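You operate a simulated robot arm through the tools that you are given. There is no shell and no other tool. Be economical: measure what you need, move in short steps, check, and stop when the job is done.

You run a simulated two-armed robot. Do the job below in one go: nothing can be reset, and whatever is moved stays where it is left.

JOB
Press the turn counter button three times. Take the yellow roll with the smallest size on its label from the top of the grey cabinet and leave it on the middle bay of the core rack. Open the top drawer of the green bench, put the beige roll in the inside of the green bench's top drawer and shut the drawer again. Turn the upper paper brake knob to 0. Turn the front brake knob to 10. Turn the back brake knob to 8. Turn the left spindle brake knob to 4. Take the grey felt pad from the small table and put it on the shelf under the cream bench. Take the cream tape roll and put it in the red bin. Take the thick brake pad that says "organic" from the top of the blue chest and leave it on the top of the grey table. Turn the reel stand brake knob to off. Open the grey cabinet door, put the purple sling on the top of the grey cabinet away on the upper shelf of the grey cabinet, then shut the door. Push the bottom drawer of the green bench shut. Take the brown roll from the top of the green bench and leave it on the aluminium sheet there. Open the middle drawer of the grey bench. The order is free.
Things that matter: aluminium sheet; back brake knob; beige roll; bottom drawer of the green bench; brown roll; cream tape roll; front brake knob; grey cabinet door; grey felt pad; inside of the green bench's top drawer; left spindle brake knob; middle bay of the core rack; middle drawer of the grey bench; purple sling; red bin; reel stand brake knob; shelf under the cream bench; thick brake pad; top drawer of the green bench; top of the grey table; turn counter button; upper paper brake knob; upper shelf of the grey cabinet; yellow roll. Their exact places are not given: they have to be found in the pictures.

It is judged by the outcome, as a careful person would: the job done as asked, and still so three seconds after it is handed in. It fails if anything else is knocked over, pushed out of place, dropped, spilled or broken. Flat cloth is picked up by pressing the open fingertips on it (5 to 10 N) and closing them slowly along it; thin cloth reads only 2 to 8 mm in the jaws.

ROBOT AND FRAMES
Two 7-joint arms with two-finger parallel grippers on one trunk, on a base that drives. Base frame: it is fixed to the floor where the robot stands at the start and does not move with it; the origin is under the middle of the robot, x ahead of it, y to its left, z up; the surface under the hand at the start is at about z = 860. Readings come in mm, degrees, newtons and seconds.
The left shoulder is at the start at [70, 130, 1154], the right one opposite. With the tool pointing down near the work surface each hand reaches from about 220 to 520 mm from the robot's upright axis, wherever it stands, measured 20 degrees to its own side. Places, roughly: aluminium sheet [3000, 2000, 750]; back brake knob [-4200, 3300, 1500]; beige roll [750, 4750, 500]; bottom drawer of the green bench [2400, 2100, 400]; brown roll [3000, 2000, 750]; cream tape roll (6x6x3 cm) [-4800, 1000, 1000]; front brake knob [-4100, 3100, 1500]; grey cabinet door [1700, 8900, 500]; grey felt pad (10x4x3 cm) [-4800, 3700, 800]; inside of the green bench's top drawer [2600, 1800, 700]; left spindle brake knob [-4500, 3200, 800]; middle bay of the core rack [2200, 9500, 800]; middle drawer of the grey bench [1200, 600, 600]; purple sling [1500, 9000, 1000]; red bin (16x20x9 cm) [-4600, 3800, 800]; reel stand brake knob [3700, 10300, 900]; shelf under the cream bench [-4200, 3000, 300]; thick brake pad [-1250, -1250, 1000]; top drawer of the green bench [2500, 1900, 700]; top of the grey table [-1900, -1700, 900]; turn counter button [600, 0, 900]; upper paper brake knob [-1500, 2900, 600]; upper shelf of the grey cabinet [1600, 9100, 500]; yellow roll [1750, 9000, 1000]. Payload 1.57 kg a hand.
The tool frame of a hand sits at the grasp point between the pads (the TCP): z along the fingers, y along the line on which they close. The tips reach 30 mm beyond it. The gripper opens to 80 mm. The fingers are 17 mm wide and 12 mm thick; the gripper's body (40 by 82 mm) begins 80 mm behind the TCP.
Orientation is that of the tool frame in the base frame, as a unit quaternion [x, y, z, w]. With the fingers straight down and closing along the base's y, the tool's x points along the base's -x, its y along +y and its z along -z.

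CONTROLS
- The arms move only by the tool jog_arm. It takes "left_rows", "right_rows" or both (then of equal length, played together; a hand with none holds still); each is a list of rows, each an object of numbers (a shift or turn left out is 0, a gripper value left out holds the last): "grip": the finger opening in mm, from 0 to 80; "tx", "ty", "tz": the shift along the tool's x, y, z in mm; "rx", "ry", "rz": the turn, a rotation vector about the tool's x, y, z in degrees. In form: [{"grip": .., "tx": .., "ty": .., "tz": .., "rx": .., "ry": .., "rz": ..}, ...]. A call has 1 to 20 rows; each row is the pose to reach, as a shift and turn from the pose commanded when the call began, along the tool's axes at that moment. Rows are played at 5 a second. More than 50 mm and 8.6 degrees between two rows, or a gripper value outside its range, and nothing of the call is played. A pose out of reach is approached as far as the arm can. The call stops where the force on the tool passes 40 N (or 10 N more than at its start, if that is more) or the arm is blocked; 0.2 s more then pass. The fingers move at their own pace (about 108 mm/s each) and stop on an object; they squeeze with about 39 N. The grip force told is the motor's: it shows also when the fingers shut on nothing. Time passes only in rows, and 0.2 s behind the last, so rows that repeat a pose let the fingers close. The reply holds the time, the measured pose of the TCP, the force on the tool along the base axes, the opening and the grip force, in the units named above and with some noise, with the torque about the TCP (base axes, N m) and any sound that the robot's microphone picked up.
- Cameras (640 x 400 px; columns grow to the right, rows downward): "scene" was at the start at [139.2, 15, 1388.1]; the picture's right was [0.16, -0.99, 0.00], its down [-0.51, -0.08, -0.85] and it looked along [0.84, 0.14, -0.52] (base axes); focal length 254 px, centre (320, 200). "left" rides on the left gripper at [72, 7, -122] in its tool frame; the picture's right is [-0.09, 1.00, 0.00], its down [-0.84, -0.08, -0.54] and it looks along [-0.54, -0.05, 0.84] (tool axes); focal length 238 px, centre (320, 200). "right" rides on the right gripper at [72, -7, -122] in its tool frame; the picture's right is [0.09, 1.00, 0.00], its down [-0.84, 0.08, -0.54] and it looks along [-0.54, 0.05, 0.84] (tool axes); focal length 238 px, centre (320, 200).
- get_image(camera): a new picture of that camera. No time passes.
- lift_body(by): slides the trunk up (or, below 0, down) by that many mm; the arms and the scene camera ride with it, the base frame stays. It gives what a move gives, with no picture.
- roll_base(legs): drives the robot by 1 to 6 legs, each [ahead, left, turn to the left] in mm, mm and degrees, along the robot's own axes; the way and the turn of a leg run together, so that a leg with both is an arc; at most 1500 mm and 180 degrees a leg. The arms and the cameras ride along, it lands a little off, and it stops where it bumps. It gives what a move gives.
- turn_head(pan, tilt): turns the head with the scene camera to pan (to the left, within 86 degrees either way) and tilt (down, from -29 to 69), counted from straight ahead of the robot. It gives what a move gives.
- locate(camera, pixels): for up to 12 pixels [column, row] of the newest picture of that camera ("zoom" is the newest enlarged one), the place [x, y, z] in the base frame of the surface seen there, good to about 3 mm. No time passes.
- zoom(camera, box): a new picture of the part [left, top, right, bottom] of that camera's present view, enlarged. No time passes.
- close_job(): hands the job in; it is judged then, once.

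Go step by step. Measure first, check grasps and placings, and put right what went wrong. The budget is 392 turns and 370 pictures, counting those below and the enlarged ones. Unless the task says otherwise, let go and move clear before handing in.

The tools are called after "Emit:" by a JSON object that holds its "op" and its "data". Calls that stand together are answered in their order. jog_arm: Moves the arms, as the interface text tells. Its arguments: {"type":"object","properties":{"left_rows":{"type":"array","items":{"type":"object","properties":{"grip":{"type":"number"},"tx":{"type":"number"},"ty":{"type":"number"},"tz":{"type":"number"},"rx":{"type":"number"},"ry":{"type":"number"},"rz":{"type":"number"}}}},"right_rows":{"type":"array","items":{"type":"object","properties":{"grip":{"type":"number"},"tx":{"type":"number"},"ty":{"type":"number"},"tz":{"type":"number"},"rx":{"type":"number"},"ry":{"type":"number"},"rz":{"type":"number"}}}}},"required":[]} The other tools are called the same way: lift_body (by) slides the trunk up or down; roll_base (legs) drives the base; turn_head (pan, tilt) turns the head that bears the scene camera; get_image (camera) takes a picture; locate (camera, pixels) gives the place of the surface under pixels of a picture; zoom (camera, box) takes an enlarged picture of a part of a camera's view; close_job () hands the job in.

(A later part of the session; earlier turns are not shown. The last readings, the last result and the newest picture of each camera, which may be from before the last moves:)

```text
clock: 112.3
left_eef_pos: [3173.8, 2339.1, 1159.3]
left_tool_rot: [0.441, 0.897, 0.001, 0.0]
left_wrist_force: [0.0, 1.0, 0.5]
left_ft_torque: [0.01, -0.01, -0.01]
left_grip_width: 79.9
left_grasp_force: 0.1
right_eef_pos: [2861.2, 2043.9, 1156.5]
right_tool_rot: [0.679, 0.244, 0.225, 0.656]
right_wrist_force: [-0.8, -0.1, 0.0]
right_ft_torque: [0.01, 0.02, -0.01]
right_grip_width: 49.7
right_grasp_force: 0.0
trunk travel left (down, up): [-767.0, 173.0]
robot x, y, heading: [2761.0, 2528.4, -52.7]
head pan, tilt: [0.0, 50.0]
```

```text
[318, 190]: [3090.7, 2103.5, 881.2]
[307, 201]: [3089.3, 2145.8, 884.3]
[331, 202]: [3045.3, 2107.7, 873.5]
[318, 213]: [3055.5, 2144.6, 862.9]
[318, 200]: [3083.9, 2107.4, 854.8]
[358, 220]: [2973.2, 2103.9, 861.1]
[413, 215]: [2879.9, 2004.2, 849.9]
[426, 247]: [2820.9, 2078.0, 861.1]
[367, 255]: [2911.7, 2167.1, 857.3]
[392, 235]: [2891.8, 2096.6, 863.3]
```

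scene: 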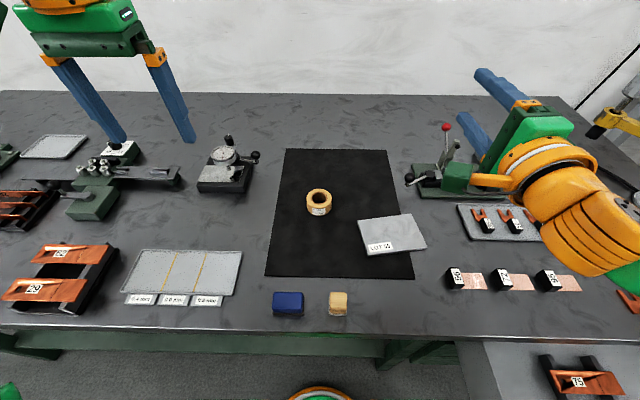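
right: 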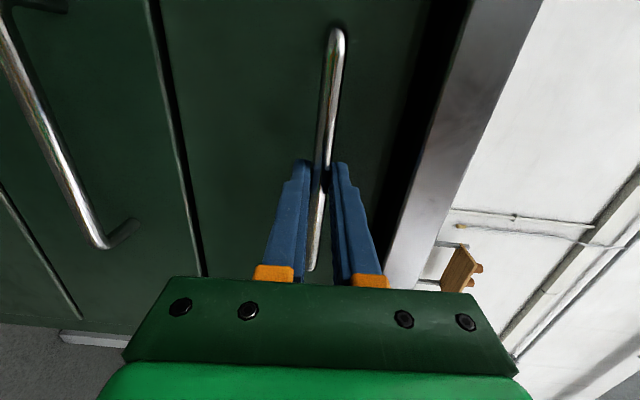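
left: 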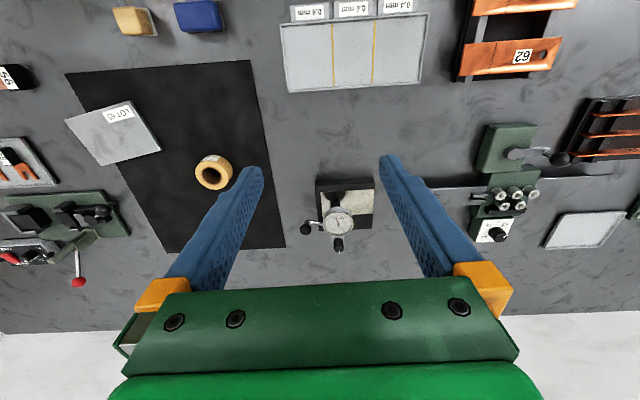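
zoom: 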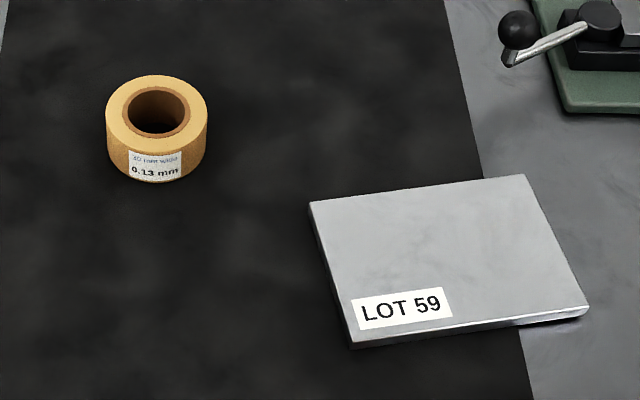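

The roll's centre is about (3070,2124), top z≈882; the plate's centre is about (2893,2090), top 862. I'll roll in 25 mm and take the left hand above the roll at z≈960.

Emit:
{"op": "roll_base", "data": {"legs": [[25, 0, 0]]}}

Emit:
{"op": "jog_arm", "data": {"left_rows": [{"tx": -16, "ty": -42}, {"tx": -32, "ty": -84}, {"tx": -48, "ty": -126}, {"tx": -64, "ty": -168}, {"tx": -83, "ty": -210}, {"tx": -83, "ty": -213, "tz": 45}, {"tx": -83, "ty": -213, "tz": 90}, {"tx": -83, "ty": -213, "tz": 135}, {"tx": -83, "ty": -213, "tz": 180}, {"tx": -83, "ty": -213, "tz": 200}]}}

Emit:
{"op": "get_image", "data": {"camera": "left"}}

Emit:
{"op": "get_image", "data": {"camera": "scene"}}

```text
clock: 113.1
left_eef_pos: [3186.0, 2322.2, 1161.6]
left_tool_rot: [0.441, 0.897, 0.0, 0.002]
left_wrist_force: [-1.4, 0.8, 1.0]
left_ft_torque: [-0.02, -0.01, 0.02]
left_grip_width: 80.0
left_grasp_force: 0.1
right_eef_pos: [2873.3, 2028.0, 1158.2]
right_tool_rot: [0.676, 0.244, 0.226, 0.658]
right_wrist_force: [0.0, 1.4, 0.5]
right_ft_torque: [0.0, 0.02, -0.01]
right_grip_width: 49.9
right_grasp_force: 0.1
trunk travel left (down, up): [-767.0, 173.0]
robot x, y, heading: [2778.4, 2508.3, -52.7]
head pan, tilt: [0.0, 50.0]
```

```text
clock: 115.3
left_eef_pos: [3052.3, 2151.5, 959.0]
left_tool_rot: [0.441, 0.897, 0.001, 0.0]
left_wrist_force: [0.0, 0.0, 1.0]
left_ft_torque: [0.0, -0.01, 0.02]
left_grip_width: 80.3
left_grasp_force: 0.0
left hand out of reach, approached as far as the arm can: row 2, 3, 4, 5, 6, 7, 8, 9, 10
right_eef_pos: [2875.2, 2022.8, 1155.4]
right_tool_rot: [0.678, 0.243, 0.226, 0.656]
right_wrist_force: [-1.4, 0.1, -0.3]
right_ft_torque: [-0.01, 0.01, 0.0]
right_grip_width: 49.8
right_grasp_force: 0.1
trunk travel left (down, up): [-767.0, 173.0]
robot x, y, heading: [2774.0, 2509.6, -52.7]
head pan, tilt: [0.0, 50.0]
```

```text
310 pictures are left
```

left: 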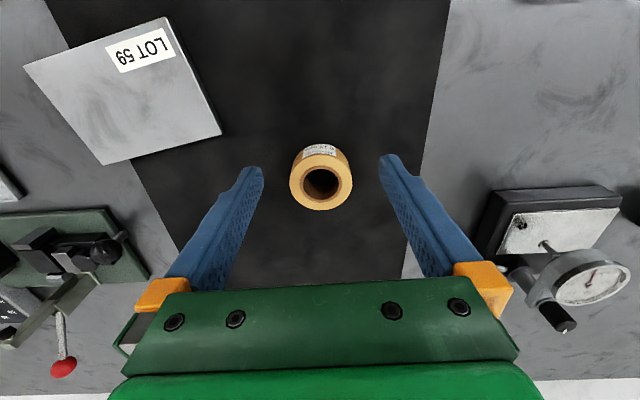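

```text
309 pictures are left
```

scene: 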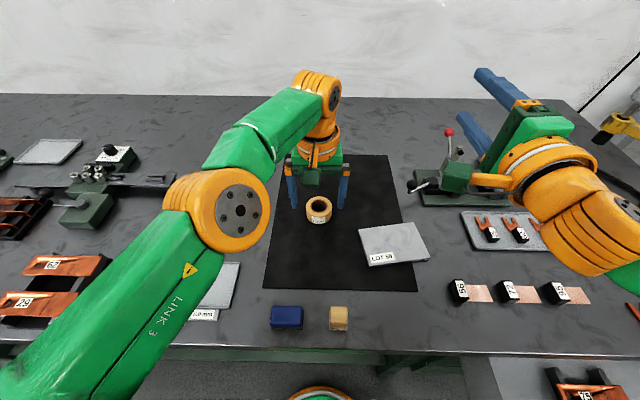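

The arm stopped about 33 mm short of the roll. I'll tilt the fingers forward to gain reach and see where it settles.

Emit:
{"op": "jog_arm", "data": {"left_rows": [{"ry": -7}, {"ry": -14}, {"ry": -20}, {"ry": -20}]}}

```text
clock: 116.3
left_eef_pos: [3054.7, 2149.7, 959.1]
left_tool_rot: [0.435, 0.883, -0.077, 0.156]
left_wrist_force: [0.7, -0.6, 0.2]
left_ft_torque: [-0.03, -0.04, 0.01]
left_grip_width: 79.8
left_grasp_force: 0.0
right_eef_pos: [2875.4, 2023.8, 1156.3]
right_tool_rot: [0.678, 0.244, 0.226, 0.656]
right_wrist_force: [0.0, 0.4, 0.3]
right_ft_torque: [0.01, 0.03, 0.02]
right_grip_width: 49.9
right_grasp_force: 0.1
trunk travel left (down, up): [-767.0, 173.0]
robot x, y, heading: [2776.8, 2507.5, -52.8]
head pan, tilt: [0.0, 50.0]
```

The commanded pose follows the real one, so now I'll go forward 22 mm and down around the roll.

Emit:
{"op": "jog_arm", "data": {"left_rows": [{"tx": -20.7, "tz": 7.5, "ty": -3}, {"tx": -10.5, "tz": 35.7, "ty": -3}, {"tx": -2, "tz": 59, "ty": -3}, {"tx": 3.6, "tz": 74.2, "ty": -3}, {"tx": 3.6, "tz": 74.2, "ty": -3}]}}

Emit:
{"op": "get_image", "data": {"camera": "left"}}

Emit:
{"op": "zoom", "data": {"camera": "scene", "box": [260, 150, 400, 250]}}

```text
clock: 117.5
left_eef_pos: [3067.1, 2131.8, 888.9]
left_tool_rot: [0.435, 0.884, -0.076, 0.156]
left_wrist_force: [0.5, 0.2, -0.4]
left_ft_torque: [-0.03, 0.0, -0.02]
left_grip_width: 80.0
left_grasp_force: 0.1
right_eef_pos: [2873.4, 2023.3, 1157.3]
right_tool_rot: [0.678, 0.244, 0.226, 0.656]
right_wrist_force: [0.7, -0.2, -0.1]
right_ft_torque: [-0.01, 0.03, 0.04]
right_grip_width: 49.6
right_grasp_force: 0.2
trunk travel left (down, up): [-767.0, 173.0]
robot x, y, heading: [2777.5, 2506.7, -52.6]
head pan, tilt: [0.0, 50.0]
```

```text
308 pictures are left
```

left: 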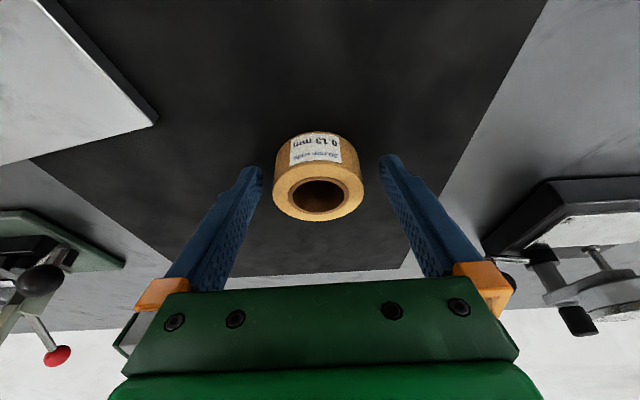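

```text
4.00 times, centred on (330, 200) of scene
```

zoom: 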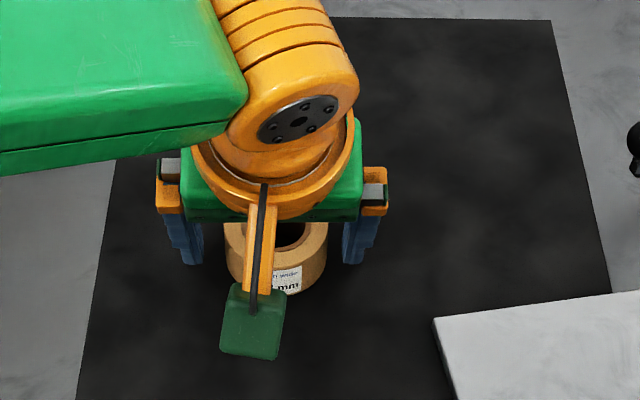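

The roll is centred between the fingers. I'll close the gripper.

Emit:
{"op": "jog_arm", "data": {"left_rows": [{"grip": 60}, {"grip": 45}, {"grip": 40}, {"grip": 40}, {"grip": 40}]}}

Emit:
{"op": "get_image", "data": {"camera": "left"}}

```text
clock: 118.7
left_eef_pos: [3067.2, 2132.1, 888.7]
left_tool_rot: [0.435, 0.884, -0.075, 0.156]
left_wrist_force: [-0.6, -0.9, 0.2]
left_ft_torque: [-0.01, 0.0, -0.01]
left_grip_width: 58.7
left_grasp_force: 38.8
right_eef_pos: [2876.2, 2023.7, 1155.6]
right_tool_rot: [0.678, 0.244, 0.224, 0.656]
right_wrist_force: [-0.7, -1.0, -0.3]
right_ft_torque: [0.01, -0.01, -0.01]
right_grip_width: 49.9
right_grasp_force: 0.1
trunk travel left (down, up): [-767.0, 173.0]
robot x, y, heading: [2774.1, 2512.9, -52.8]
head pan, tilt: [0.0, 50.0]
```

```text
306 pictures are left
```

left: 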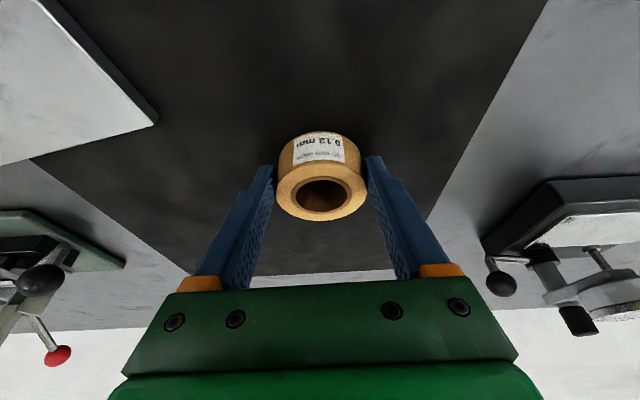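

The roll is gripped at 58.7 mm. The right hand is in the way of the plate, so first I'll lift the roll and raise and move the right hand aside.

Emit:
{"op": "jog_arm", "data": {"left_rows": [{"tz": -18.8, "tx": -6.8}, {"tz": -37.6, "tx": -13.7}, {"tz": -37.6, "tx": -13.7}, {"tz": -37.6, "tx": -13.7}, {"tz": -37.6, "tx": -13.7}, {"tz": -37.6, "tx": -13.7}], "right_rows": [{"ty": 40}, {"ty": 80}, {"ty": 120}, {"ty": 160}, {"ty": 160, "tx": -40, "tz": -20}, {"ty": 160, "tx": -80, "tz": -40}]}}

Emit:
{"op": "get_image", "data": {"camera": "scene"}}

```text
clock: 120.1
left_eef_pos: [3062.4, 2132.4, 928.9]
left_tool_rot: [0.436, 0.883, -0.076, 0.157]
left_wrist_force: [-1.2, 0.6, -1.0]
left_ft_torque: [0.03, 0.01, -0.02]
left_grip_width: 40.0
left_grasp_force: 0.0
right_eef_pos: [2790.4, 2000.7, 1318.4]
right_tool_rot: [0.678, 0.244, 0.226, 0.655]
right_wrist_force: [-0.2, 0.8, 0.5]
right_ft_torque: [-0.01, -0.02, 0.0]
right_grip_width: 49.9
right_grasp_force: 0.1
trunk travel left (down, up): [-767.0, 173.0]
robot x, y, heading: [2775.0, 2506.8, -52.5]
head pan, tilt: [0.0, 50.0]
```

```text
305 pictures are left
```

scene: 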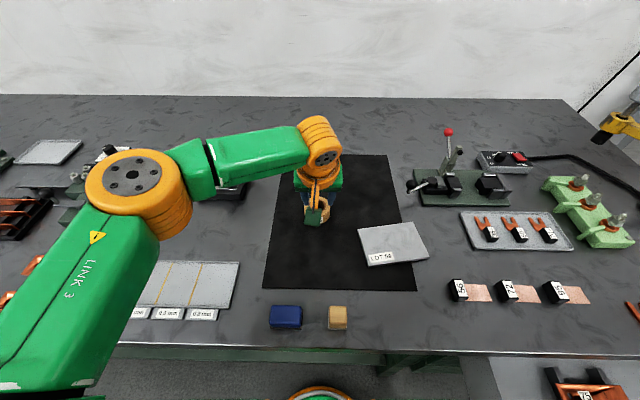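

The grip slipped: the opening reads 40 with no force. I'll check where the roll is now.

Emit:
{"op": "get_image", "data": {"camera": "left"}}

Emit:
{"op": "locate", "data": {"camera": "left", "pixels": [[320, 150], [320, 170], [300, 190], [340, 190]]}}

```text
304 pictures are left
```

left: 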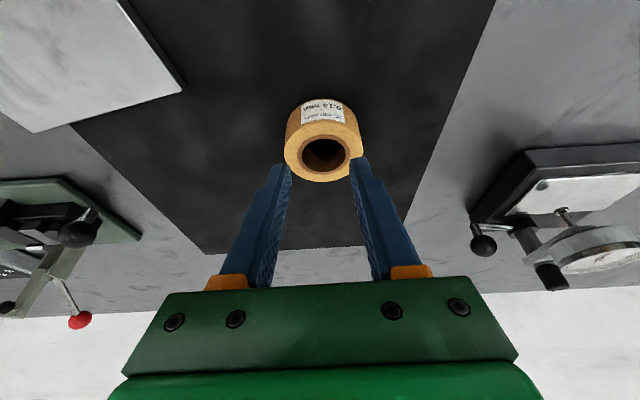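

```text
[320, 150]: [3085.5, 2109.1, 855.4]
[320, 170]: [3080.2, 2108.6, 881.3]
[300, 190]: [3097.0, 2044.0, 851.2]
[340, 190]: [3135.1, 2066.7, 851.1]
```

Emit:
{"op": "locate", "data": {"camera": "left", "pixels": [[292, 152], [355, 150], [323, 133], [323, 176], [310, 135], [338, 134], [322, 110]]}}

```text
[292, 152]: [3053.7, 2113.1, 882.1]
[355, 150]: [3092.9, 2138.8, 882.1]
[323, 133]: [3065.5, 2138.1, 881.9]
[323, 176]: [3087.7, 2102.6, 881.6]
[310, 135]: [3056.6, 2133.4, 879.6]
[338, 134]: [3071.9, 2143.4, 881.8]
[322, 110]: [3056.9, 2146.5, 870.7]
```

The roll still stands upright, centred at (3074,2123). My grasp was 11 mm behind its centre and tilted. I'll raise, open, untilt, move the base a bit closer and to the right, and regrip vertically on centre.

Emit:
{"op": "jog_arm", "data": {"left_rows": [{"tz": -28, "tx": -10, "grip": 80}, {"tz": -50, "tx": -18, "grip": 80}, {"tz": -50, "tx": -18, "ry": 7}, {"tz": -50, "tx": -18, "ry": 14}, {"tz": -50, "tx": -18, "ry": 20}]}}

Emit:
{"op": "roll_base", "data": {"legs": [[0, -60, 0], [20, 0, 0]]}}

```text
clock: 121.3
left_eef_pos: [3066.2, 2164.0, 970.1]
left_tool_rot: [0.442, 0.897, -0.007, 0.009]
left_wrist_force: [0.5, 0.2, 0.5]
left_ft_torque: [-0.02, 0.0, -0.01]
left_grip_width: 79.8
left_grasp_force: 0.0
left hand out of reach, approached as far as the arm can: row 4, 5
right_eef_pos: [2793.5, 2002.5, 1318.7]
right_tool_rot: [0.677, 0.244, 0.225, 0.657]
right_wrist_force: [-0.4, 0.4, -0.7]
right_ft_torque: [-0.01, 0.03, -0.01]
right_grip_width: 49.9
right_grasp_force: 0.1
trunk travel left (down, up): [-767.0, 173.0]
robot x, y, heading: [2776.0, 2507.8, -52.5]
head pan, tilt: [0.0, 50.0]
```

```text
clock: 122.7
left_eef_pos: [3027.1, 2112.5, 971.4]
left_tool_rot: [0.442, 0.897, -0.007, 0.011]
left_wrist_force: [0.1, 0.3, -0.5]
left_ft_torque: [-0.04, -0.02, -0.01]
left_grip_width: 80.0
left_grasp_force: 0.1
right_eef_pos: [2753.3, 1950.7, 1320.7]
right_tool_rot: [0.676, 0.243, 0.226, 0.657]
right_wrist_force: [0.0, 0.6, 1.3]
right_ft_torque: [-0.01, 0.01, -0.05]
right_grip_width: 50.2
right_grasp_force: 0.0
trunk travel left (down, up): [-767.0, 173.0]
robot x, y, heading: [2739.0, 2452.0, -52.6]
head pan, tilt: [0.0, 50.0]
```

Now I can reach more easily. I'll move over the roll's centre and lower to TCP z≈884.

Emit:
{"op": "jog_arm", "data": {"left_rows": [{"tx": -20, "ty": 30}, {"tx": -20, "ty": 44}, {"tx": -20, "ty": 44, "tz": 40}, {"tx": -20, "ty": 44, "tz": 40}]}}

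Emit:
{"op": "get_image", "data": {"camera": "left"}}

```text
clock: 123.7
left_eef_pos: [3077.0, 2121.1, 931.2]
left_tool_rot: [0.441, 0.897, -0.006, 0.008]
left_wrist_force: [0.5, -0.1, 0.2]
left_ft_torque: [0.04, 0.0, 0.03]
left_grip_width: 80.0
left_grasp_force: 0.1
right_eef_pos: [2756.3, 1947.4, 1318.4]
right_tool_rot: [0.678, 0.244, 0.225, 0.656]
right_wrist_force: [0.4, -0.2, -1.2]
right_ft_torque: [0.02, -0.01, -0.03]
right_grip_width: 49.7
right_grasp_force: 0.0
trunk travel left (down, up): [-767.0, 173.0]
robot x, y, heading: [2741.0, 2454.0, -52.7]
head pan, tilt: [0.0, 50.0]
```

```text
303 pictures are left
```

left: 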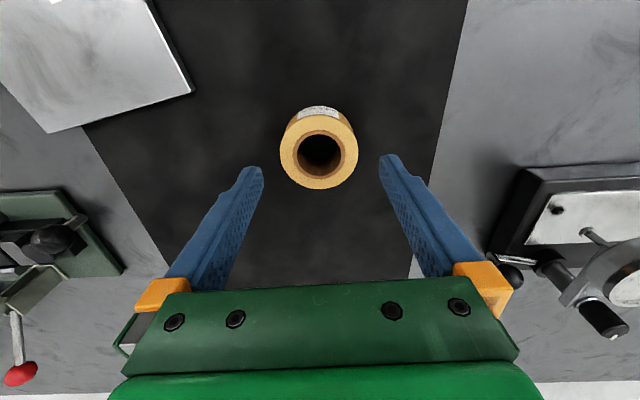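

Emit:
{"op": "jog_arm", "data": {"left_rows": [{"tz": 25, "tx": 2}, {"tz": 45, "tx": 2}, {"tz": 45, "tx": 2, "grip": 60}, {"tz": 45, "tx": 2, "grip": 40}, {"tz": 45, "tx": 2, "grip": 40}, {"tz": 45, "tx": 2, "grip": 40}, {"tz": 35, "tx": 2, "grip": 40}, {"tz": 20, "tx": 2, "grip": 40}, {"tz": 5, "tx": 2, "grip": 40}]}}

Emit:
{"op": "get_image", "data": {"camera": "left"}}

```text
clock: 125.7
left_eef_pos: [3074.3, 2121.4, 924.8]
left_tool_rot: [0.443, 0.897, -0.006, 0.009]
left_wrist_force: [-0.2, 0.2, -0.9]
left_ft_torque: [0.01, 0.02, -0.02]
left_grip_width: 58.4
left_grasp_force: 38.5
right_eef_pos: [2757.1, 1947.0, 1318.1]
right_tool_rot: [0.678, 0.244, 0.226, 0.656]
right_wrist_force: [0.5, 0.1, -0.1]
right_ft_torque: [-0.01, 0.0, 0.01]
right_grip_width: 50.0
right_grasp_force: 0.1
trunk travel left (down, up): [-767.0, 173.0]
robot x, y, heading: [2735.9, 2451.5, -52.6]
head pan, tilt: [0.0, 50.0]
```

```text
302 pictures are left
```

left: 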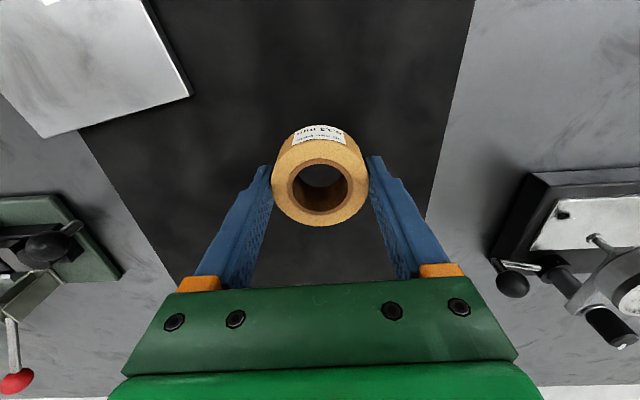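

The roll is held firmly at 58.4 mm. I'll carry it to above the plate's centre.

Emit:
{"op": "jog_arm", "data": {"left_rows": [{"tz": -5, "tx": 20, "ty": -40}, {"tz": -5, "tx": 42, "ty": -80}, {"tz": -5, "tx": 63, "ty": -121}, {"tz": -5, "tx": 85, "ty": -163}, {"tz": 5, "tx": 85, "ty": -163}, {"tz": 5, "tx": 85, "ty": -163}]}}

Emit:
{"op": "get_image", "data": {"camera": "left"}}

Emit:
{"op": "zoom", "data": {"camera": "scene", "box": [300, 130, 500, 260]}}

```text
clock: 127.0
left_eef_pos: [2903.0, 2091.9, 918.1]
left_tool_rot: [0.442, 0.897, -0.007, 0.01]
left_wrist_force: [0.1, 0.5, -0.9]
left_ft_torque: [-0.01, -0.01, 0.0]
left_grip_width: 58.4
left_grasp_force: 38.5
left hand out of reach, approached as far as the arm can: row 4, 5, 6
right_eef_pos: [2757.0, 1946.2, 1317.5]
right_tool_rot: [0.678, 0.244, 0.226, 0.655]
right_wrist_force: [-0.7, -0.4, -0.6]
right_ft_torque: [0.03, 0.02, -0.02]
right_grip_width: 50.0
right_grasp_force: 0.0
trunk travel left (down, up): [-767.0, 173.0]
robot x, y, heading: [2733.6, 2456.0, -52.5]
head pan, tilt: [0.0, 50.0]
```

```text
301 pictures are left
```

left: 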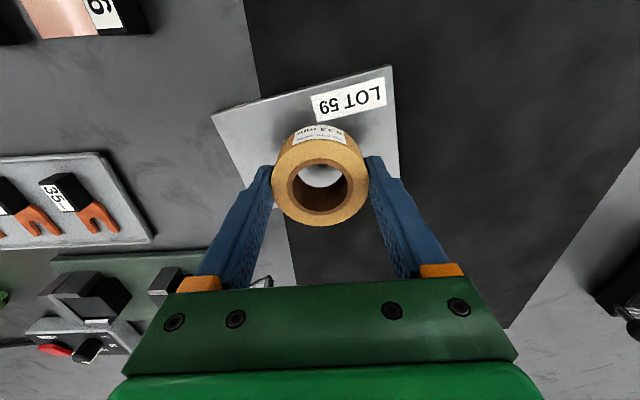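

```text
3.08 times, centred on (400, 195) of scene
```

zoom: 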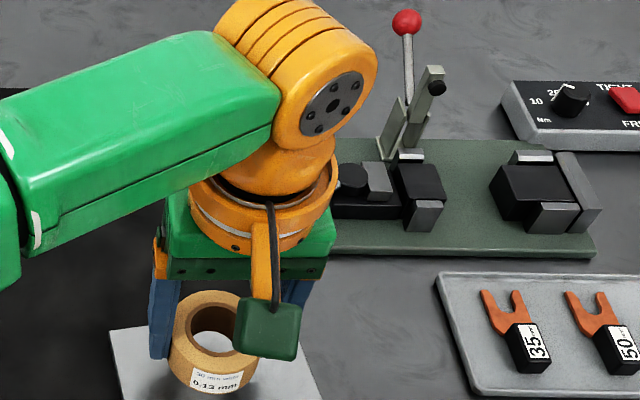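

The roll is over the plate's middle at (2903,2092). I'll lower 20 mm, check contact and release.

Emit:
{"op": "jog_arm", "data": {"left_rows": [{"tz": 10}, {"tz": 17}, {"tz": 21}, {"tz": 21}]}}

Emit:
{"op": "get_image", "data": {"camera": "left"}}

```text
clock: 128.1
left_eef_pos: [2903.6, 2093.6, 898.7]
left_tool_rot: [0.443, 0.896, -0.008, 0.008]
left_wrist_force: [0.4, -0.3, -0.5]
left_ft_torque: [0.01, -0.02, -0.03]
left_grip_width: 58.5
left_grasp_force: 39.5
right_eef_pos: [2758.2, 1947.6, 1318.2]
right_tool_rot: [0.678, 0.244, 0.226, 0.655]
right_wrist_force: [-0.5, -0.4, 0.3]
right_ft_torque: [0.03, -0.01, -0.01]
right_grip_width: 49.9
right_grasp_force: 0.0
trunk travel left (down, up): [-767.0, 173.0]
robot x, y, heading: [2740.2, 2453.6, -52.8]
head pan, tilt: [0.0, 50.0]
```

```text
299 pictures are left
```

left: 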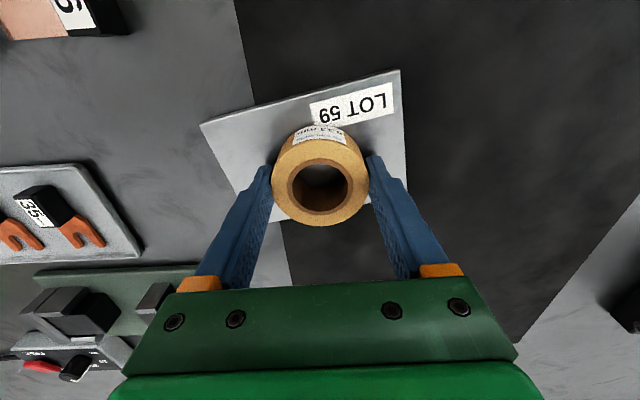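

The roll looks near the plate's far edge. I'll measure the plate's corners from here.

Emit:
{"op": "locate", "data": {"camera": "left", "pixels": [[203, 125], [398, 73], [402, 215], [255, 215], [290, 222], [320, 225], [320, 150], [320, 190]]}}

```text
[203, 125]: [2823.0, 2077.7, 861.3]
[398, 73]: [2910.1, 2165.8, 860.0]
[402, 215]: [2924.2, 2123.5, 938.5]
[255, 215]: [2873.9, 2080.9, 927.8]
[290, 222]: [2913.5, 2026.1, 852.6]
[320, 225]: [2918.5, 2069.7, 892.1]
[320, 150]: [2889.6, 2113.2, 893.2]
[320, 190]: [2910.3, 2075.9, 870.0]
```

The roll's centre (2904,2091) is within 6 mm of the plate's centre (2898,2091). I'll release and lift away.

Emit:
{"op": "jog_arm", "data": {"left_rows": [{"tz": 1}, {"tz": 1, "grip": 70}, {"tz": 1, "grip": 75}, {"tz": -20, "grip": 78}, {"tz": -60}, {"tz": -100}, {"tz": -150}, {"tz": -200}, {"tz": -240}]}}

Emit:
{"op": "get_image", "data": {"camera": "left"}}

```text
clock: 130.1
left_eef_pos: [2903.4, 2128.5, 1101.8]
left_tool_rot: [0.443, 0.897, -0.008, 0.009]
left_wrist_force: [0.0, 0.5, 0.0]
left_ft_torque: [0.02, 0.01, 0.0]
left_grip_width: 77.9
left_grasp_force: 0.0
left hand out of reach, approached as far as the arm can: row 6, 7, 8, 9
right_eef_pos: [2756.3, 1949.4, 1318.0]
right_tool_rot: [0.677, 0.244, 0.226, 0.656]
right_wrist_force: [0.4, 0.1, 1.3]
right_ft_torque: [-0.01, -0.02, -0.04]
right_grip_width: 50.1
right_grasp_force: 0.1
trunk travel left (down, up): [-767.0, 173.0]
robot x, y, heading: [2740.3, 2455.0, -53.0]
head pan, tilt: [0.0, 50.0]
```

```text
298 pictures are left
```

left: 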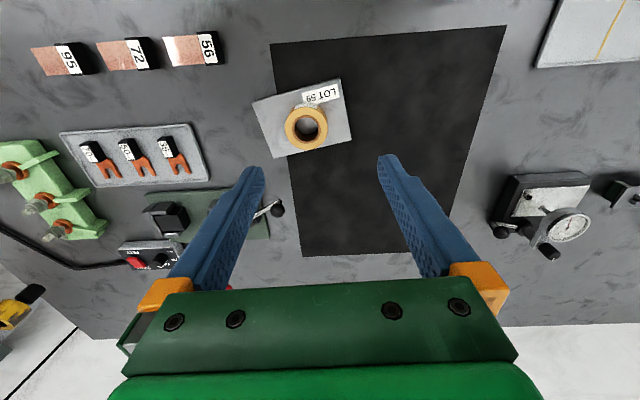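

The brown roll rests on the aluminium sheet. Next I'll retract the left hand, back away and turn toward the beige roll near (750,4750).

Emit:
{"op": "jog_arm", "data": {"left_rows": [{"tx": 20, "ty": 40, "tz": -10}, {"tx": 40, "ty": 80, "tz": -20}, {"tx": 50, "ty": 125, "tz": -30}, {"tx": 50, "ty": 165, "tz": -50}, {"tx": 50, "ty": 200, "tz": -60}], "right_rows": [{"ty": 0}, {"ty": 0}, {"ty": 0}, {"ty": 0}, {"ty": 0}]}}

Emit:
{"op": "roll_base", "data": {"legs": [[-600, 0, 0], [0, 0, -175]]}}

Emit:
{"op": "turn_head", "data": {"pan": 0, "tilt": 25}}

Emit:
{"op": "get_image", "data": {"camera": "scene"}}

```text
clock: 131.2
left_eef_pos: [3032.3, 2290.2, 1157.2]
left_tool_rot: [0.442, 0.897, -0.007, 0.008]
left_wrist_force: [-1.1, 1.6, 0.2]
left_ft_torque: [-0.01, 0.02, 0.01]
left_grip_width: 78.1
left_grasp_force: 0.0
right_eef_pos: [2758.9, 1949.1, 1318.6]
right_tool_rot: [0.678, 0.245, 0.226, 0.656]
right_wrist_force: [-0.8, 0.0, 0.4]
right_ft_torque: [0.01, 0.01, -0.02]
right_grip_width: 50.2
right_grasp_force: 0.1
trunk travel left (down, up): [-767.0, 173.0]
robot x, y, heading: [2739.8, 2455.6, -52.6]
head pan, tilt: [0.0, 50.0]
```

```text
clock: 141.8
left_eef_pos: [2072.8, 3073.4, 1157.2]
left_tool_rot: [0.913, -0.407, -0.009, -0.006]
left_wrist_force: [0.1, 0.3, 0.3]
left_ft_torque: [0.01, -0.01, -0.02]
left_grip_width: 77.9
left_grasp_force: 0.1
right_eef_pos: [2319.9, 3431.7, 1318.9]
right_tool_rot: [-0.27, 0.667, 0.647, -0.25]
right_wrist_force: [-0.8, 0.5, 0.5]
right_ft_torque: [-0.01, -0.02, 0.01]
right_grip_width: 50.1
right_grasp_force: 0.0
trunk travel left (down, up): [-767.0, 173.0]
robot x, y, heading: [2377.2, 2928.1, 132.2]
head pan, tilt: [0.0, 50.0]
```

```text
clock: 142.7
left_eef_pos: [2073.6, 3073.7, 1157.1]
left_tool_rot: [0.913, -0.407, -0.008, -0.006]
left_wrist_force: [0.4, 0.0, -1.0]
left_ft_torque: [0.03, 0.0, -0.02]
left_grip_width: 78.0
left_grasp_force: 0.1
right_eef_pos: [2321.5, 3433.8, 1318.7]
right_tool_rot: [-0.272, 0.667, 0.647, -0.251]
right_wrist_force: [-0.4, -0.4, 0.2]
right_ft_torque: [-0.01, 0.02, -0.02]
right_grip_width: 49.7
right_grasp_force: 0.1
trunk travel left (down, up): [-767.0, 173.0]
robot x, y, heading: [2379.4, 2928.9, 131.7]
head pan, tilt: [0.0, 25.0]
```

```text
297 pictures are left
```

scene: 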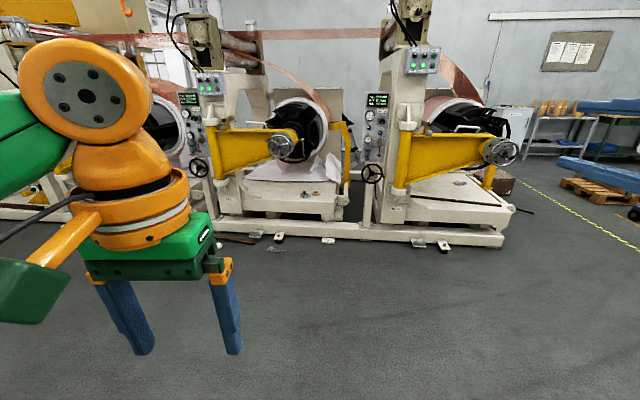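

There are winding machines ahead; small items are visible on a machine deck near (315,192). I'll zoom and measure.

Emit:
{"op": "zoom", "data": {"camera": "scene", "box": [230, 140, 400, 250]}}

Emit:
{"op": "zoom", "data": {"camera": "scene", "box": [380, 120, 550, 250]}}

Emit:
{"op": "locate", "data": {"camera": "scene", "pixels": [[312, 193], [304, 192], [290, 205], [270, 200], [450, 190], [275, 248], [420, 243], [300, 180], [340, 190]]}}

```text
3.64 times, centred on (315, 195) of scene
```

zoom: 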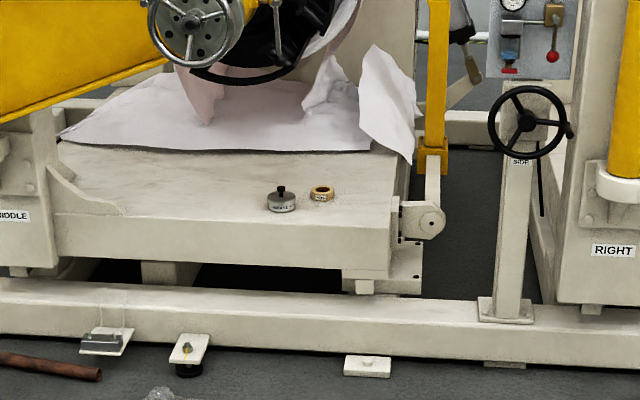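

```text
3.08 times, centred on (465, 185) of scene
```

zoom: 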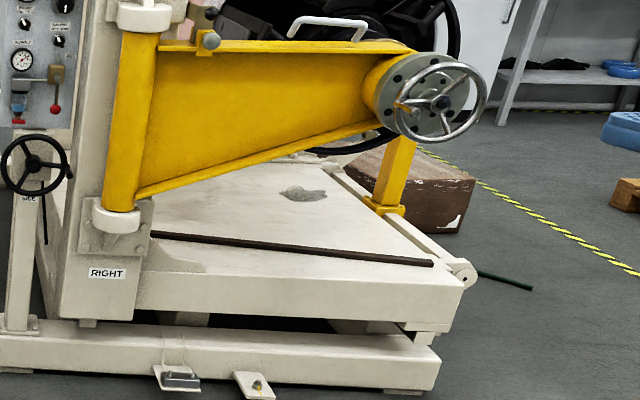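

```text
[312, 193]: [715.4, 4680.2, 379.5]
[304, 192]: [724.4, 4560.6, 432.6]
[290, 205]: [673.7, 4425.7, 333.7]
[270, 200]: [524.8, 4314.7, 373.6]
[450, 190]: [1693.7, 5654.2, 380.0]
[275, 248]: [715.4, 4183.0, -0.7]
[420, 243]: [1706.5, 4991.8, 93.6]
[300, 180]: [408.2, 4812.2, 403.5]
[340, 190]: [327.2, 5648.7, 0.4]
```

The beige roll sits on the middle machine's deck at about (740,4650,400). I'll drive closer and look again.

Emit:
{"op": "roll_base", "data": {"legs": [[1100, 0, 0]]}}

Emit:
{"op": "turn_head", "data": {"pan": 0, "tilt": 45}}

Emit:
{"op": "get_image", "data": {"camera": "scene"}}

```text
clock: 148.3
left_eef_pos: [1334.7, 3890.2, 1157.1]
left_tool_rot: [0.915, -0.403, -0.01, -0.007]
left_wrist_force: [-0.7, -0.1, 0.3]
left_ft_torque: [0.01, 0.02, 0.0]
left_grip_width: 77.8
left_grasp_force: 0.0
right_eef_pos: [1579.4, 4251.2, 1319.1]
right_tool_rot: [-0.274, 0.667, 0.646, -0.253]
right_wrist_force: [0.7, -0.3, 0.9]
right_ft_torque: [0.0, 0.02, -0.04]
right_grip_width: 50.1
right_grasp_force: 0.1
trunk travel left (down, up): [-767.0, 173.0]
robot x, y, heading: [1639.7, 3749.4, 132.4]
head pan, tilt: [0.0, 25.0]
```

```text
clock: 149.2
left_eef_pos: [1335.3, 3889.6, 1157.6]
left_tool_rot: [0.915, -0.404, -0.009, -0.006]
left_wrist_force: [-0.1, -0.5, 0.2]
left_ft_torque: [-0.04, -0.05, -0.01]
left_grip_width: 78.4
left_grasp_force: 0.1
right_eef_pos: [1578.1, 4251.0, 1317.9]
right_tool_rot: [-0.274, 0.667, 0.645, -0.253]
right_wrist_force: [-0.1, -0.7, 0.5]
right_ft_torque: [0.01, 0.01, -0.02]
right_grip_width: 50.1
right_grasp_force: 0.0
trunk travel left (down, up): [-767.0, 173.0]
robot x, y, heading: [1638.1, 3748.0, 132.0]
head pan, tilt: [0.0, 45.0]
```

```text
294 pictures are left
```

scene: 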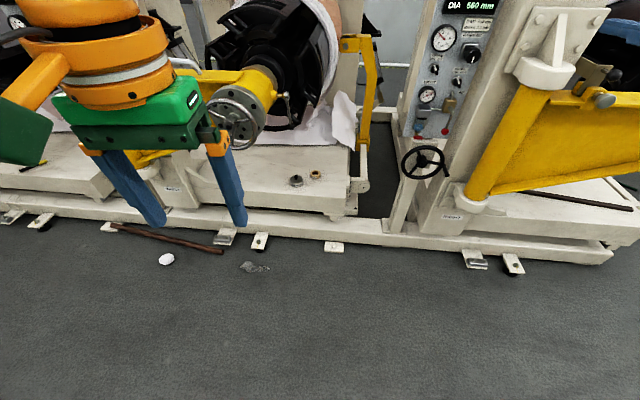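

Emit:
{"op": "zoom", "data": {"camera": "scene", "box": [220, 90, 420, 260]}}

Emit:
{"op": "locate", "data": {"camera": "scene", "pixels": [[315, 171], [315, 179], [300, 187], [300, 200], [270, 218], [400, 230], [340, 180], [235, 110], [330, 130], [160, 213], [333, 247], [423, 160]]}}

```text
2.35 times, centred on (320, 175) of scene
```

zoom: 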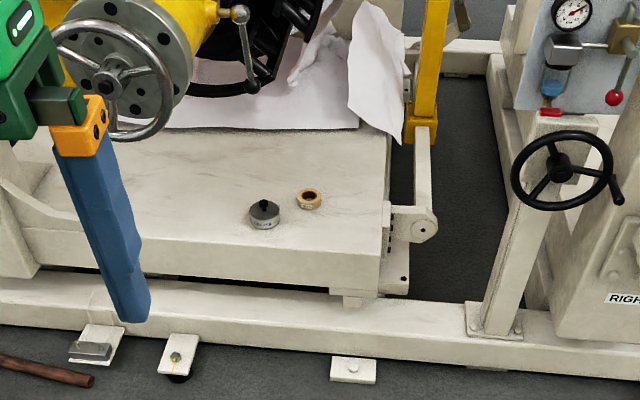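

```text
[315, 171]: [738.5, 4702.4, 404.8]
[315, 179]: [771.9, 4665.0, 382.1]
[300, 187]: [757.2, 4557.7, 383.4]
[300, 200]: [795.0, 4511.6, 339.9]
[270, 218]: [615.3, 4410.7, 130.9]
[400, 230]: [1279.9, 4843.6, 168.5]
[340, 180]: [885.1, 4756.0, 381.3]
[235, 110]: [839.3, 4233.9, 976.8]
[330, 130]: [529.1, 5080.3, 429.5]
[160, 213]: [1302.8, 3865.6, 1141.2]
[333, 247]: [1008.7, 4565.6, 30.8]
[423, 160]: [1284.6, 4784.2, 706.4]
```

The beige roll is on the deck at about (745,4690), spanning z 380–405. A handwheel and posts stand on both sides, so first I'll fold the right arm in, fingers down and close to the body.

Emit:
{"op": "jog_arm", "data": {"right_rows": [{"rx": 8.5, "tz": -15, "ty": -15}, {"rx": 17, "tz": -30, "ty": -30, "tx": 10}, {"rx": 25.5, "tz": -45, "ty": -45, "tx": 20}, {"rx": 34, "tz": -60, "ty": -60, "tx": 30}, {"rx": 42.5, "tz": -70, "ty": -75, "tx": 40}, {"rx": 51, "tz": -80, "ty": -90, "tx": 50}, {"rx": 59.5, "tz": -90, "ty": -105, "tx": 60}, {"rx": 68, "tz": -100, "ty": -120, "tx": 60}, {"rx": 76.5, "tz": -110, "ty": -130, "tx": 60}, {"rx": 85, "tz": -120, "ty": -130, "tx": 60}, {"rx": 90, "tz": -125, "ty": -130, "tx": 60}]}}

Emit:
{"op": "jog_arm", "data": {"right_rows": [{"rz": -8.5}, {"rz": -17}, {"rz": -25.5}, {"rz": -34}, {"rz": -42.5}, {"rz": -51}, {"rz": -59.5}, {"rz": -68}, {"rz": -76.5}, {"rz": -85}, {"rz": -90}]}}

Emit:
{"op": "locate", "data": {"camera": "scene", "pixels": [[440, 80], [402, 100], [410, 215], [240, 135], [210, 105], [265, 95], [365, 190], [355, 145], [450, 160], [405, 160]]}}

```text
clock: 151.6
left_eef_pos: [1333.9, 3889.4, 1156.1]
left_tool_rot: [0.915, -0.404, -0.009, -0.005]
left_wrist_force: [-0.1, 0.2, -0.7]
left_ft_torque: [-0.02, 0.0, -0.02]
left_grip_width: 77.8
left_grasp_force: 0.1
right_eef_pos: [1627.0, 4118.4, 1192.6]
right_tool_rot: [-0.372, 0.928, -0.016, 0.014]
right_wrist_force: [0.1, 0.3, 0.1]
right_ft_torque: [-0.02, -0.01, 0.02]
right_grip_width: 50.2
right_grasp_force: 0.0
trunk travel left (down, up): [-767.0, 173.0]
robot x, y, heading: [1635.0, 3746.9, 132.1]
head pan, tilt: [0.0, 45.0]
```

```text
clock: 154.0
left_eef_pos: [1334.0, 3891.0, 1155.4]
left_tool_rot: [0.915, -0.404, -0.009, -0.005]
left_wrist_force: [-0.8, 0.5, 0.4]
left_ft_torque: [0.03, 0.01, -0.01]
left_grip_width: 78.2
left_grasp_force: 0.0
right_eef_pos: [1626.7, 4117.2, 1192.6]
right_tool_rot: [0.92, -0.392, 0.021, 0.001]
right_wrist_force: [0.4, 0.0, -0.1]
right_ft_torque: [-0.01, 0.01, 0.0]
right_grip_width: 50.1
right_grasp_force: 0.2
trunk travel left (down, up): [-767.0, 173.0]
robot x, y, heading: [1640.0, 3748.5, 132.2]
head pan, tilt: [0.0, 45.0]
```

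```text
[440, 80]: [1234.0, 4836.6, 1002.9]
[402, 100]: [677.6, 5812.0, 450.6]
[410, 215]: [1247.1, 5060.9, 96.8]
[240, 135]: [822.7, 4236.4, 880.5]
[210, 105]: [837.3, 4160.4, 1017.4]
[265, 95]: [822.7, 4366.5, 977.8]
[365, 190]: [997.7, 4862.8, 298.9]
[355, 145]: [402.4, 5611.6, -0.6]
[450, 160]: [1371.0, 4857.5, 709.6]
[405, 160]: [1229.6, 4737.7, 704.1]
```

The right arm is folded in. The machine front runs at about 33.6°. I'll lower the trunk 650 mm so the elbows pass under the handwheel, then turn square and approach part way.

Emit:
{"op": "lift_body", "data": {"by": -400}}

Emit:
{"op": "lift_body", "data": {"by": -250}}

Emit:
{"op": "roll_base", "data": {"legs": [[0, 0, -8.4], [0, 76, 0], [480, 0, 0]]}}

Emit:
{"op": "turn_head", "data": {"pan": 0, "tilt": 30}}

Emit:
{"op": "get_image", "data": {"camera": "scene"}}

```text
clock: 157.8
left_eef_pos: [1335.0, 3889.0, 756.3]
left_tool_rot: [0.915, -0.404, -0.01, -0.006]
left_wrist_force: [0.1, 0.5, -0.2]
left_ft_torque: [0.01, -0.01, -0.02]
left_grip_width: 78.2
left_grasp_force: 0.1
right_eef_pos: [1625.4, 4117.3, 793.0]
right_tool_rot: [0.919, -0.393, 0.021, 0.0]
right_wrist_force: [0.0, 0.8, -0.3]
right_ft_torque: [0.01, 0.02, 0.0]
right_grip_width: 49.8
right_grasp_force: 0.0
trunk travel left (down, up): [-367.0, 573.0]
robot x, y, heading: [1639.3, 3747.5, 132.2]
head pan, tilt: [0.0, 45.0]
```

```text
clock: 160.4
left_eef_pos: [1333.8, 3888.7, 507.3]
left_tool_rot: [0.915, -0.404, -0.009, -0.005]
left_wrist_force: [-0.4, 0.0, -0.4]
left_ft_torque: [-0.01, 0.01, 0.02]
left_grip_width: 78.0
left_grasp_force: 0.1
right_eef_pos: [1625.5, 4116.3, 541.6]
right_tool_rot: [0.919, -0.394, 0.021, 0.0]
right_wrist_force: [0.6, 0.1, -0.5]
right_ft_torque: [0.02, -0.01, 0.0]
right_grip_width: 50.0
right_grasp_force: 0.1
trunk travel left (down, up): [-117.0, 823.0]
robot x, y, heading: [1642.2, 3747.6, 132.3]
head pan, tilt: [0.0, 45.0]
```

```text
clock: 164.5
left_eef_pos: [1029.1, 4285.8, 506.4]
left_tool_rot: [0.884, -0.468, -0.009, -0.007]
left_wrist_force: [0.5, -0.2, 0.4]
left_ft_torque: [0.0, 0.02, -0.04]
left_grip_width: 78.0
left_grasp_force: 0.1
right_eef_pos: [1351.0, 4469.7, 542.9]
right_tool_rot: [0.889, -0.458, 0.02, 0.002]
right_wrist_force: [0.1, 0.0, 0.2]
right_ft_torque: [-0.01, -0.02, 0.01]
right_grip_width: 49.8
right_grasp_force: 0.0
trunk travel left (down, up): [-117.0, 823.0]
robot x, y, heading: [1309.9, 4100.0, 124.2]
head pan, tilt: [0.0, 45.0]
```

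```text
clock: 165.3
left_eef_pos: [1028.7, 4285.1, 506.5]
left_tool_rot: [0.884, -0.468, -0.008, -0.007]
left_wrist_force: [-0.7, 0.2, -0.5]
left_ft_torque: [0.01, -0.01, -0.01]
left_grip_width: 78.1
left_grasp_force: 0.1
right_eef_pos: [1350.0, 4468.7, 542.6]
right_tool_rot: [0.889, -0.458, 0.021, 0.001]
right_wrist_force: [-0.9, 0.6, 0.5]
right_ft_torque: [0.01, 0.0, 0.01]
right_grip_width: 49.9
right_grasp_force: 0.1
trunk travel left (down, up): [-117.0, 823.0]
robot x, y, heading: [1308.7, 4103.3, 124.0]
head pan, tilt: [0.0, 30.0]
```

```text
292 pictures are left
```

scene: 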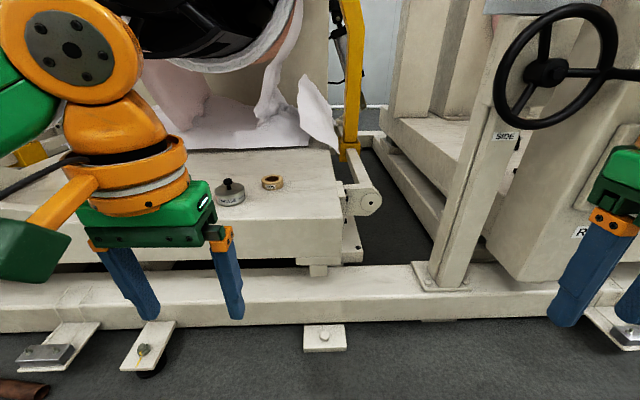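

The roll is clear at (272,183). I'll measure it and the post near the right hand before moving closer.

Emit:
{"op": "locate", "data": {"camera": "scene", "pixels": [[272, 179], [272, 189], [264, 183], [282, 183], [229, 200], [455, 250], [490, 180], [500, 110], [325, 337], [150, 350], [320, 220], [20, 150]]}}

Emit:
{"op": "zoom", "data": {"camera": "scene", "box": [200, 150, 320, 230]}}

```text
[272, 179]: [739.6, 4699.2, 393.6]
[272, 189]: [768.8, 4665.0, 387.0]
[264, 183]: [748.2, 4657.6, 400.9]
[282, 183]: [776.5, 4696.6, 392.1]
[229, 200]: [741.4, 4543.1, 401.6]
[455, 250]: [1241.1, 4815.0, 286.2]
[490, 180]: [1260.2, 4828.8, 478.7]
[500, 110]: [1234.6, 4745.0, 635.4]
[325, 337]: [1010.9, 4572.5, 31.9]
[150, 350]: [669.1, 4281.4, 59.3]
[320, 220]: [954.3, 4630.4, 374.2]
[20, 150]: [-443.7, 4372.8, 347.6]
```

```text
5.00 times, centred on (260, 190) of scene
```

zoom: 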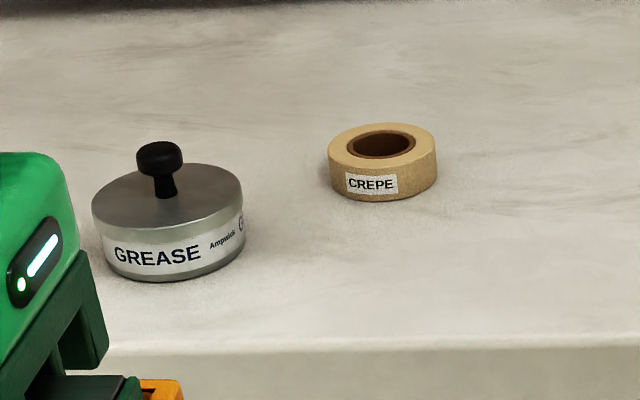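

The target is the "CREPE" roll centred near (757,4680), top 402 on deck 380. I'll pull the right hand further in, away from the post, roll ahead 246 mm, and check.

Emit:
{"op": "jog_arm", "data": {"right_rows": [{"ty": 30, "tx": 10}, {"ty": 60, "tx": 25}, {"ty": 60, "tx": 25}]}}

Emit:
{"op": "roll_base", "data": {"legs": [[246, 0, 0]]}}

Emit:
{"op": "turn_head", "data": {"pan": 0, "tilt": 40}}

Emit:
{"op": "get_image", "data": {"camera": "scene"}}

Emit:
{"op": "get_image", "data": {"camera": "left"}}

```text
clock: 166.1
left_eef_pos: [1029.1, 4286.1, 507.4]
left_tool_rot: [0.884, -0.468, -0.009, -0.007]
left_wrist_force: [-0.2, 0.9, 0.1]
left_ft_torque: [0.02, -0.05, 0.02]
left_grip_width: 78.3
left_grasp_force: 0.1
right_eef_pos: [1317.1, 4414.3, 541.4]
right_tool_rot: [0.889, -0.458, 0.02, 0.002]
right_wrist_force: [0.1, 0.7, 0.0]
right_ft_torque: [0.01, 0.0, 0.0]
right_grip_width: 49.9
right_grasp_force: 0.1
trunk travel left (down, up): [-117.0, 823.0]
robot x, y, heading: [1314.3, 4102.9, 123.8]
head pan, tilt: [0.0, 30.0]
```

```text
clock: 167.8
left_eef_pos: [891.9, 4486.2, 506.9]
left_tool_rot: [0.884, -0.467, -0.008, -0.007]
left_wrist_force: [0.8, 0.2, -0.2]
left_ft_torque: [0.01, 0.0, 0.03]
left_grip_width: 77.9
left_grasp_force: 0.0
right_eef_pos: [1178.0, 4616.4, 540.9]
right_tool_rot: [0.889, -0.457, 0.02, 0.002]
right_wrist_force: [0.3, 0.3, 0.4]
right_ft_torque: [0.01, 0.02, 0.02]
right_grip_width: 50.1
right_grasp_force: 0.2
trunk travel left (down, up): [-117.0, 823.0]
robot x, y, heading: [1175.6, 4301.1, 124.4]
head pan, tilt: [0.0, 30.0]
```

```text
clock: 168.6
left_eef_pos: [892.0, 4485.8, 506.3]
left_tool_rot: [0.885, -0.466, -0.009, -0.007]
left_wrist_force: [0.7, -0.6, 0.5]
left_ft_torque: [0.01, -0.02, -0.01]
left_grip_width: 77.5
left_grasp_force: 0.1
right_eef_pos: [1178.5, 4616.7, 540.4]
right_tool_rot: [0.889, -0.457, 0.02, 0.002]
right_wrist_force: [0.0, -0.8, 0.2]
right_ft_torque: [0.01, 0.01, -0.02]
right_grip_width: 49.8
right_grasp_force: 0.1
trunk travel left (down, up): [-117.0, 823.0]
robot x, y, heading: [1176.2, 4304.5, 124.1]
head pan, tilt: [0.0, 40.0]
```

```text
290 pictures are left
```

scene: 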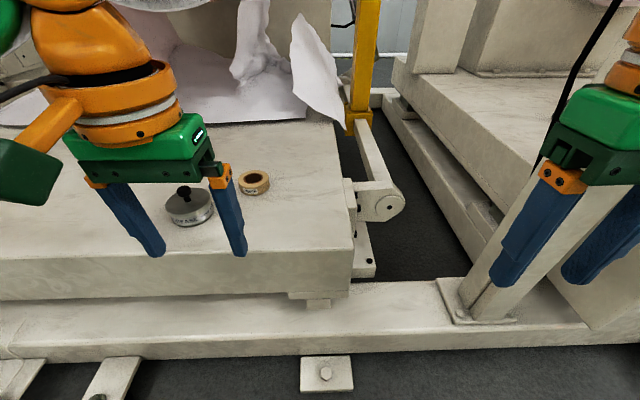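

```text
289 pictures are left
```

left: 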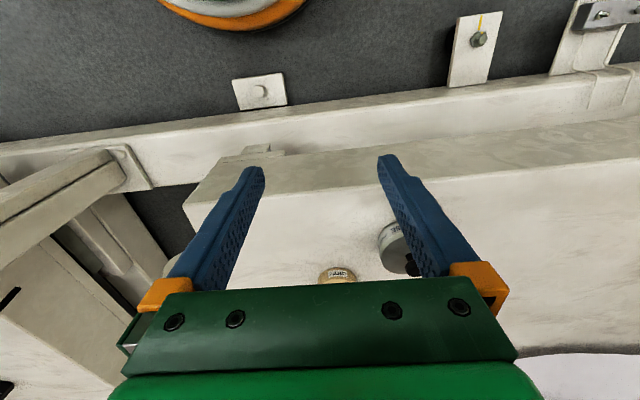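

The left hand is aligned sideways with the roll, which is 236 mm ahead. I'll extend forward with a 30° tilt, staying above at z≈476.

Emit:
{"op": "jog_arm", "data": {"left_rows": [{"ry": -8, "tx": -45, "grip": 80}, {"ry": -16, "tx": -90}, {"ry": -24, "tx": -135}, {"ry": -30, "tx": -180}, {"ry": -30, "tx": -225}, {"ry": -30, "tx": -225, "tz": 25}, {"ry": -30, "tx": -225, "tz": 25}]}}

Emit:
{"op": "get_image", "data": {"camera": "left"}}

Emit:
{"op": "get_image", "data": {"camera": "scene"}}

```text
clock: 170.2
left_eef_pos: [766.6, 4672.8, 487.7]
left_tool_rot: [0.852, -0.449, -0.236, -0.127]
left_wrist_force: [0.5, 1.1, 0.3]
left_ft_torque: [-0.01, -0.04, -0.04]
left_grip_width: 79.9
left_grasp_force: 0.1
right_eef_pos: [1178.6, 4616.9, 540.9]
right_tool_rot: [0.889, -0.457, 0.02, 0.002]
right_wrist_force: [1.0, 0.1, 0.4]
right_ft_torque: [0.0, 0.0, 0.02]
right_grip_width: 49.8
right_grasp_force: 0.0
trunk travel left (down, up): [-117.0, 823.0]
robot x, y, heading: [1170.7, 4303.1, 124.2]
head pan, tilt: [0.0, 40.0]
```

```text
288 pictures are left
```

left: 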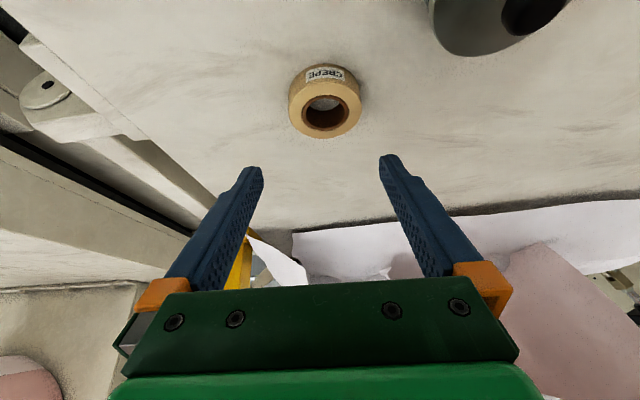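

```text
287 pictures are left
```

scene: 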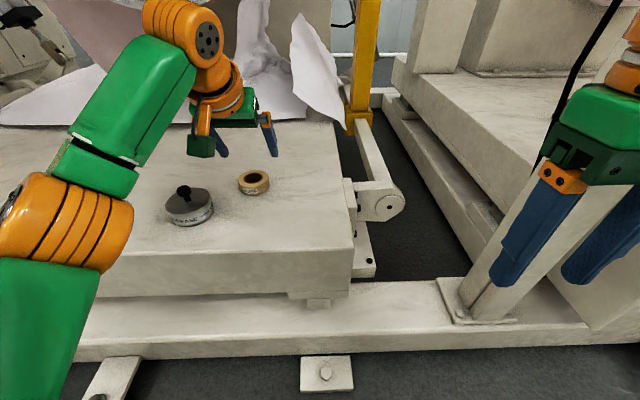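

Emit:
{"op": "locate", "data": {"camera": "left", "pixels": [[293, 112], [357, 110], [325, 87], [325, 135], [325, 70], [325, 105], [327, 180]]}}

```text
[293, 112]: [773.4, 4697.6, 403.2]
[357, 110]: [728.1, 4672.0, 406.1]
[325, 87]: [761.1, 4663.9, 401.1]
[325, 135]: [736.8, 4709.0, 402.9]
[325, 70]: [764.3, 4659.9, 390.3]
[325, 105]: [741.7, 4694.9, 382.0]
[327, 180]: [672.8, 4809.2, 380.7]
```

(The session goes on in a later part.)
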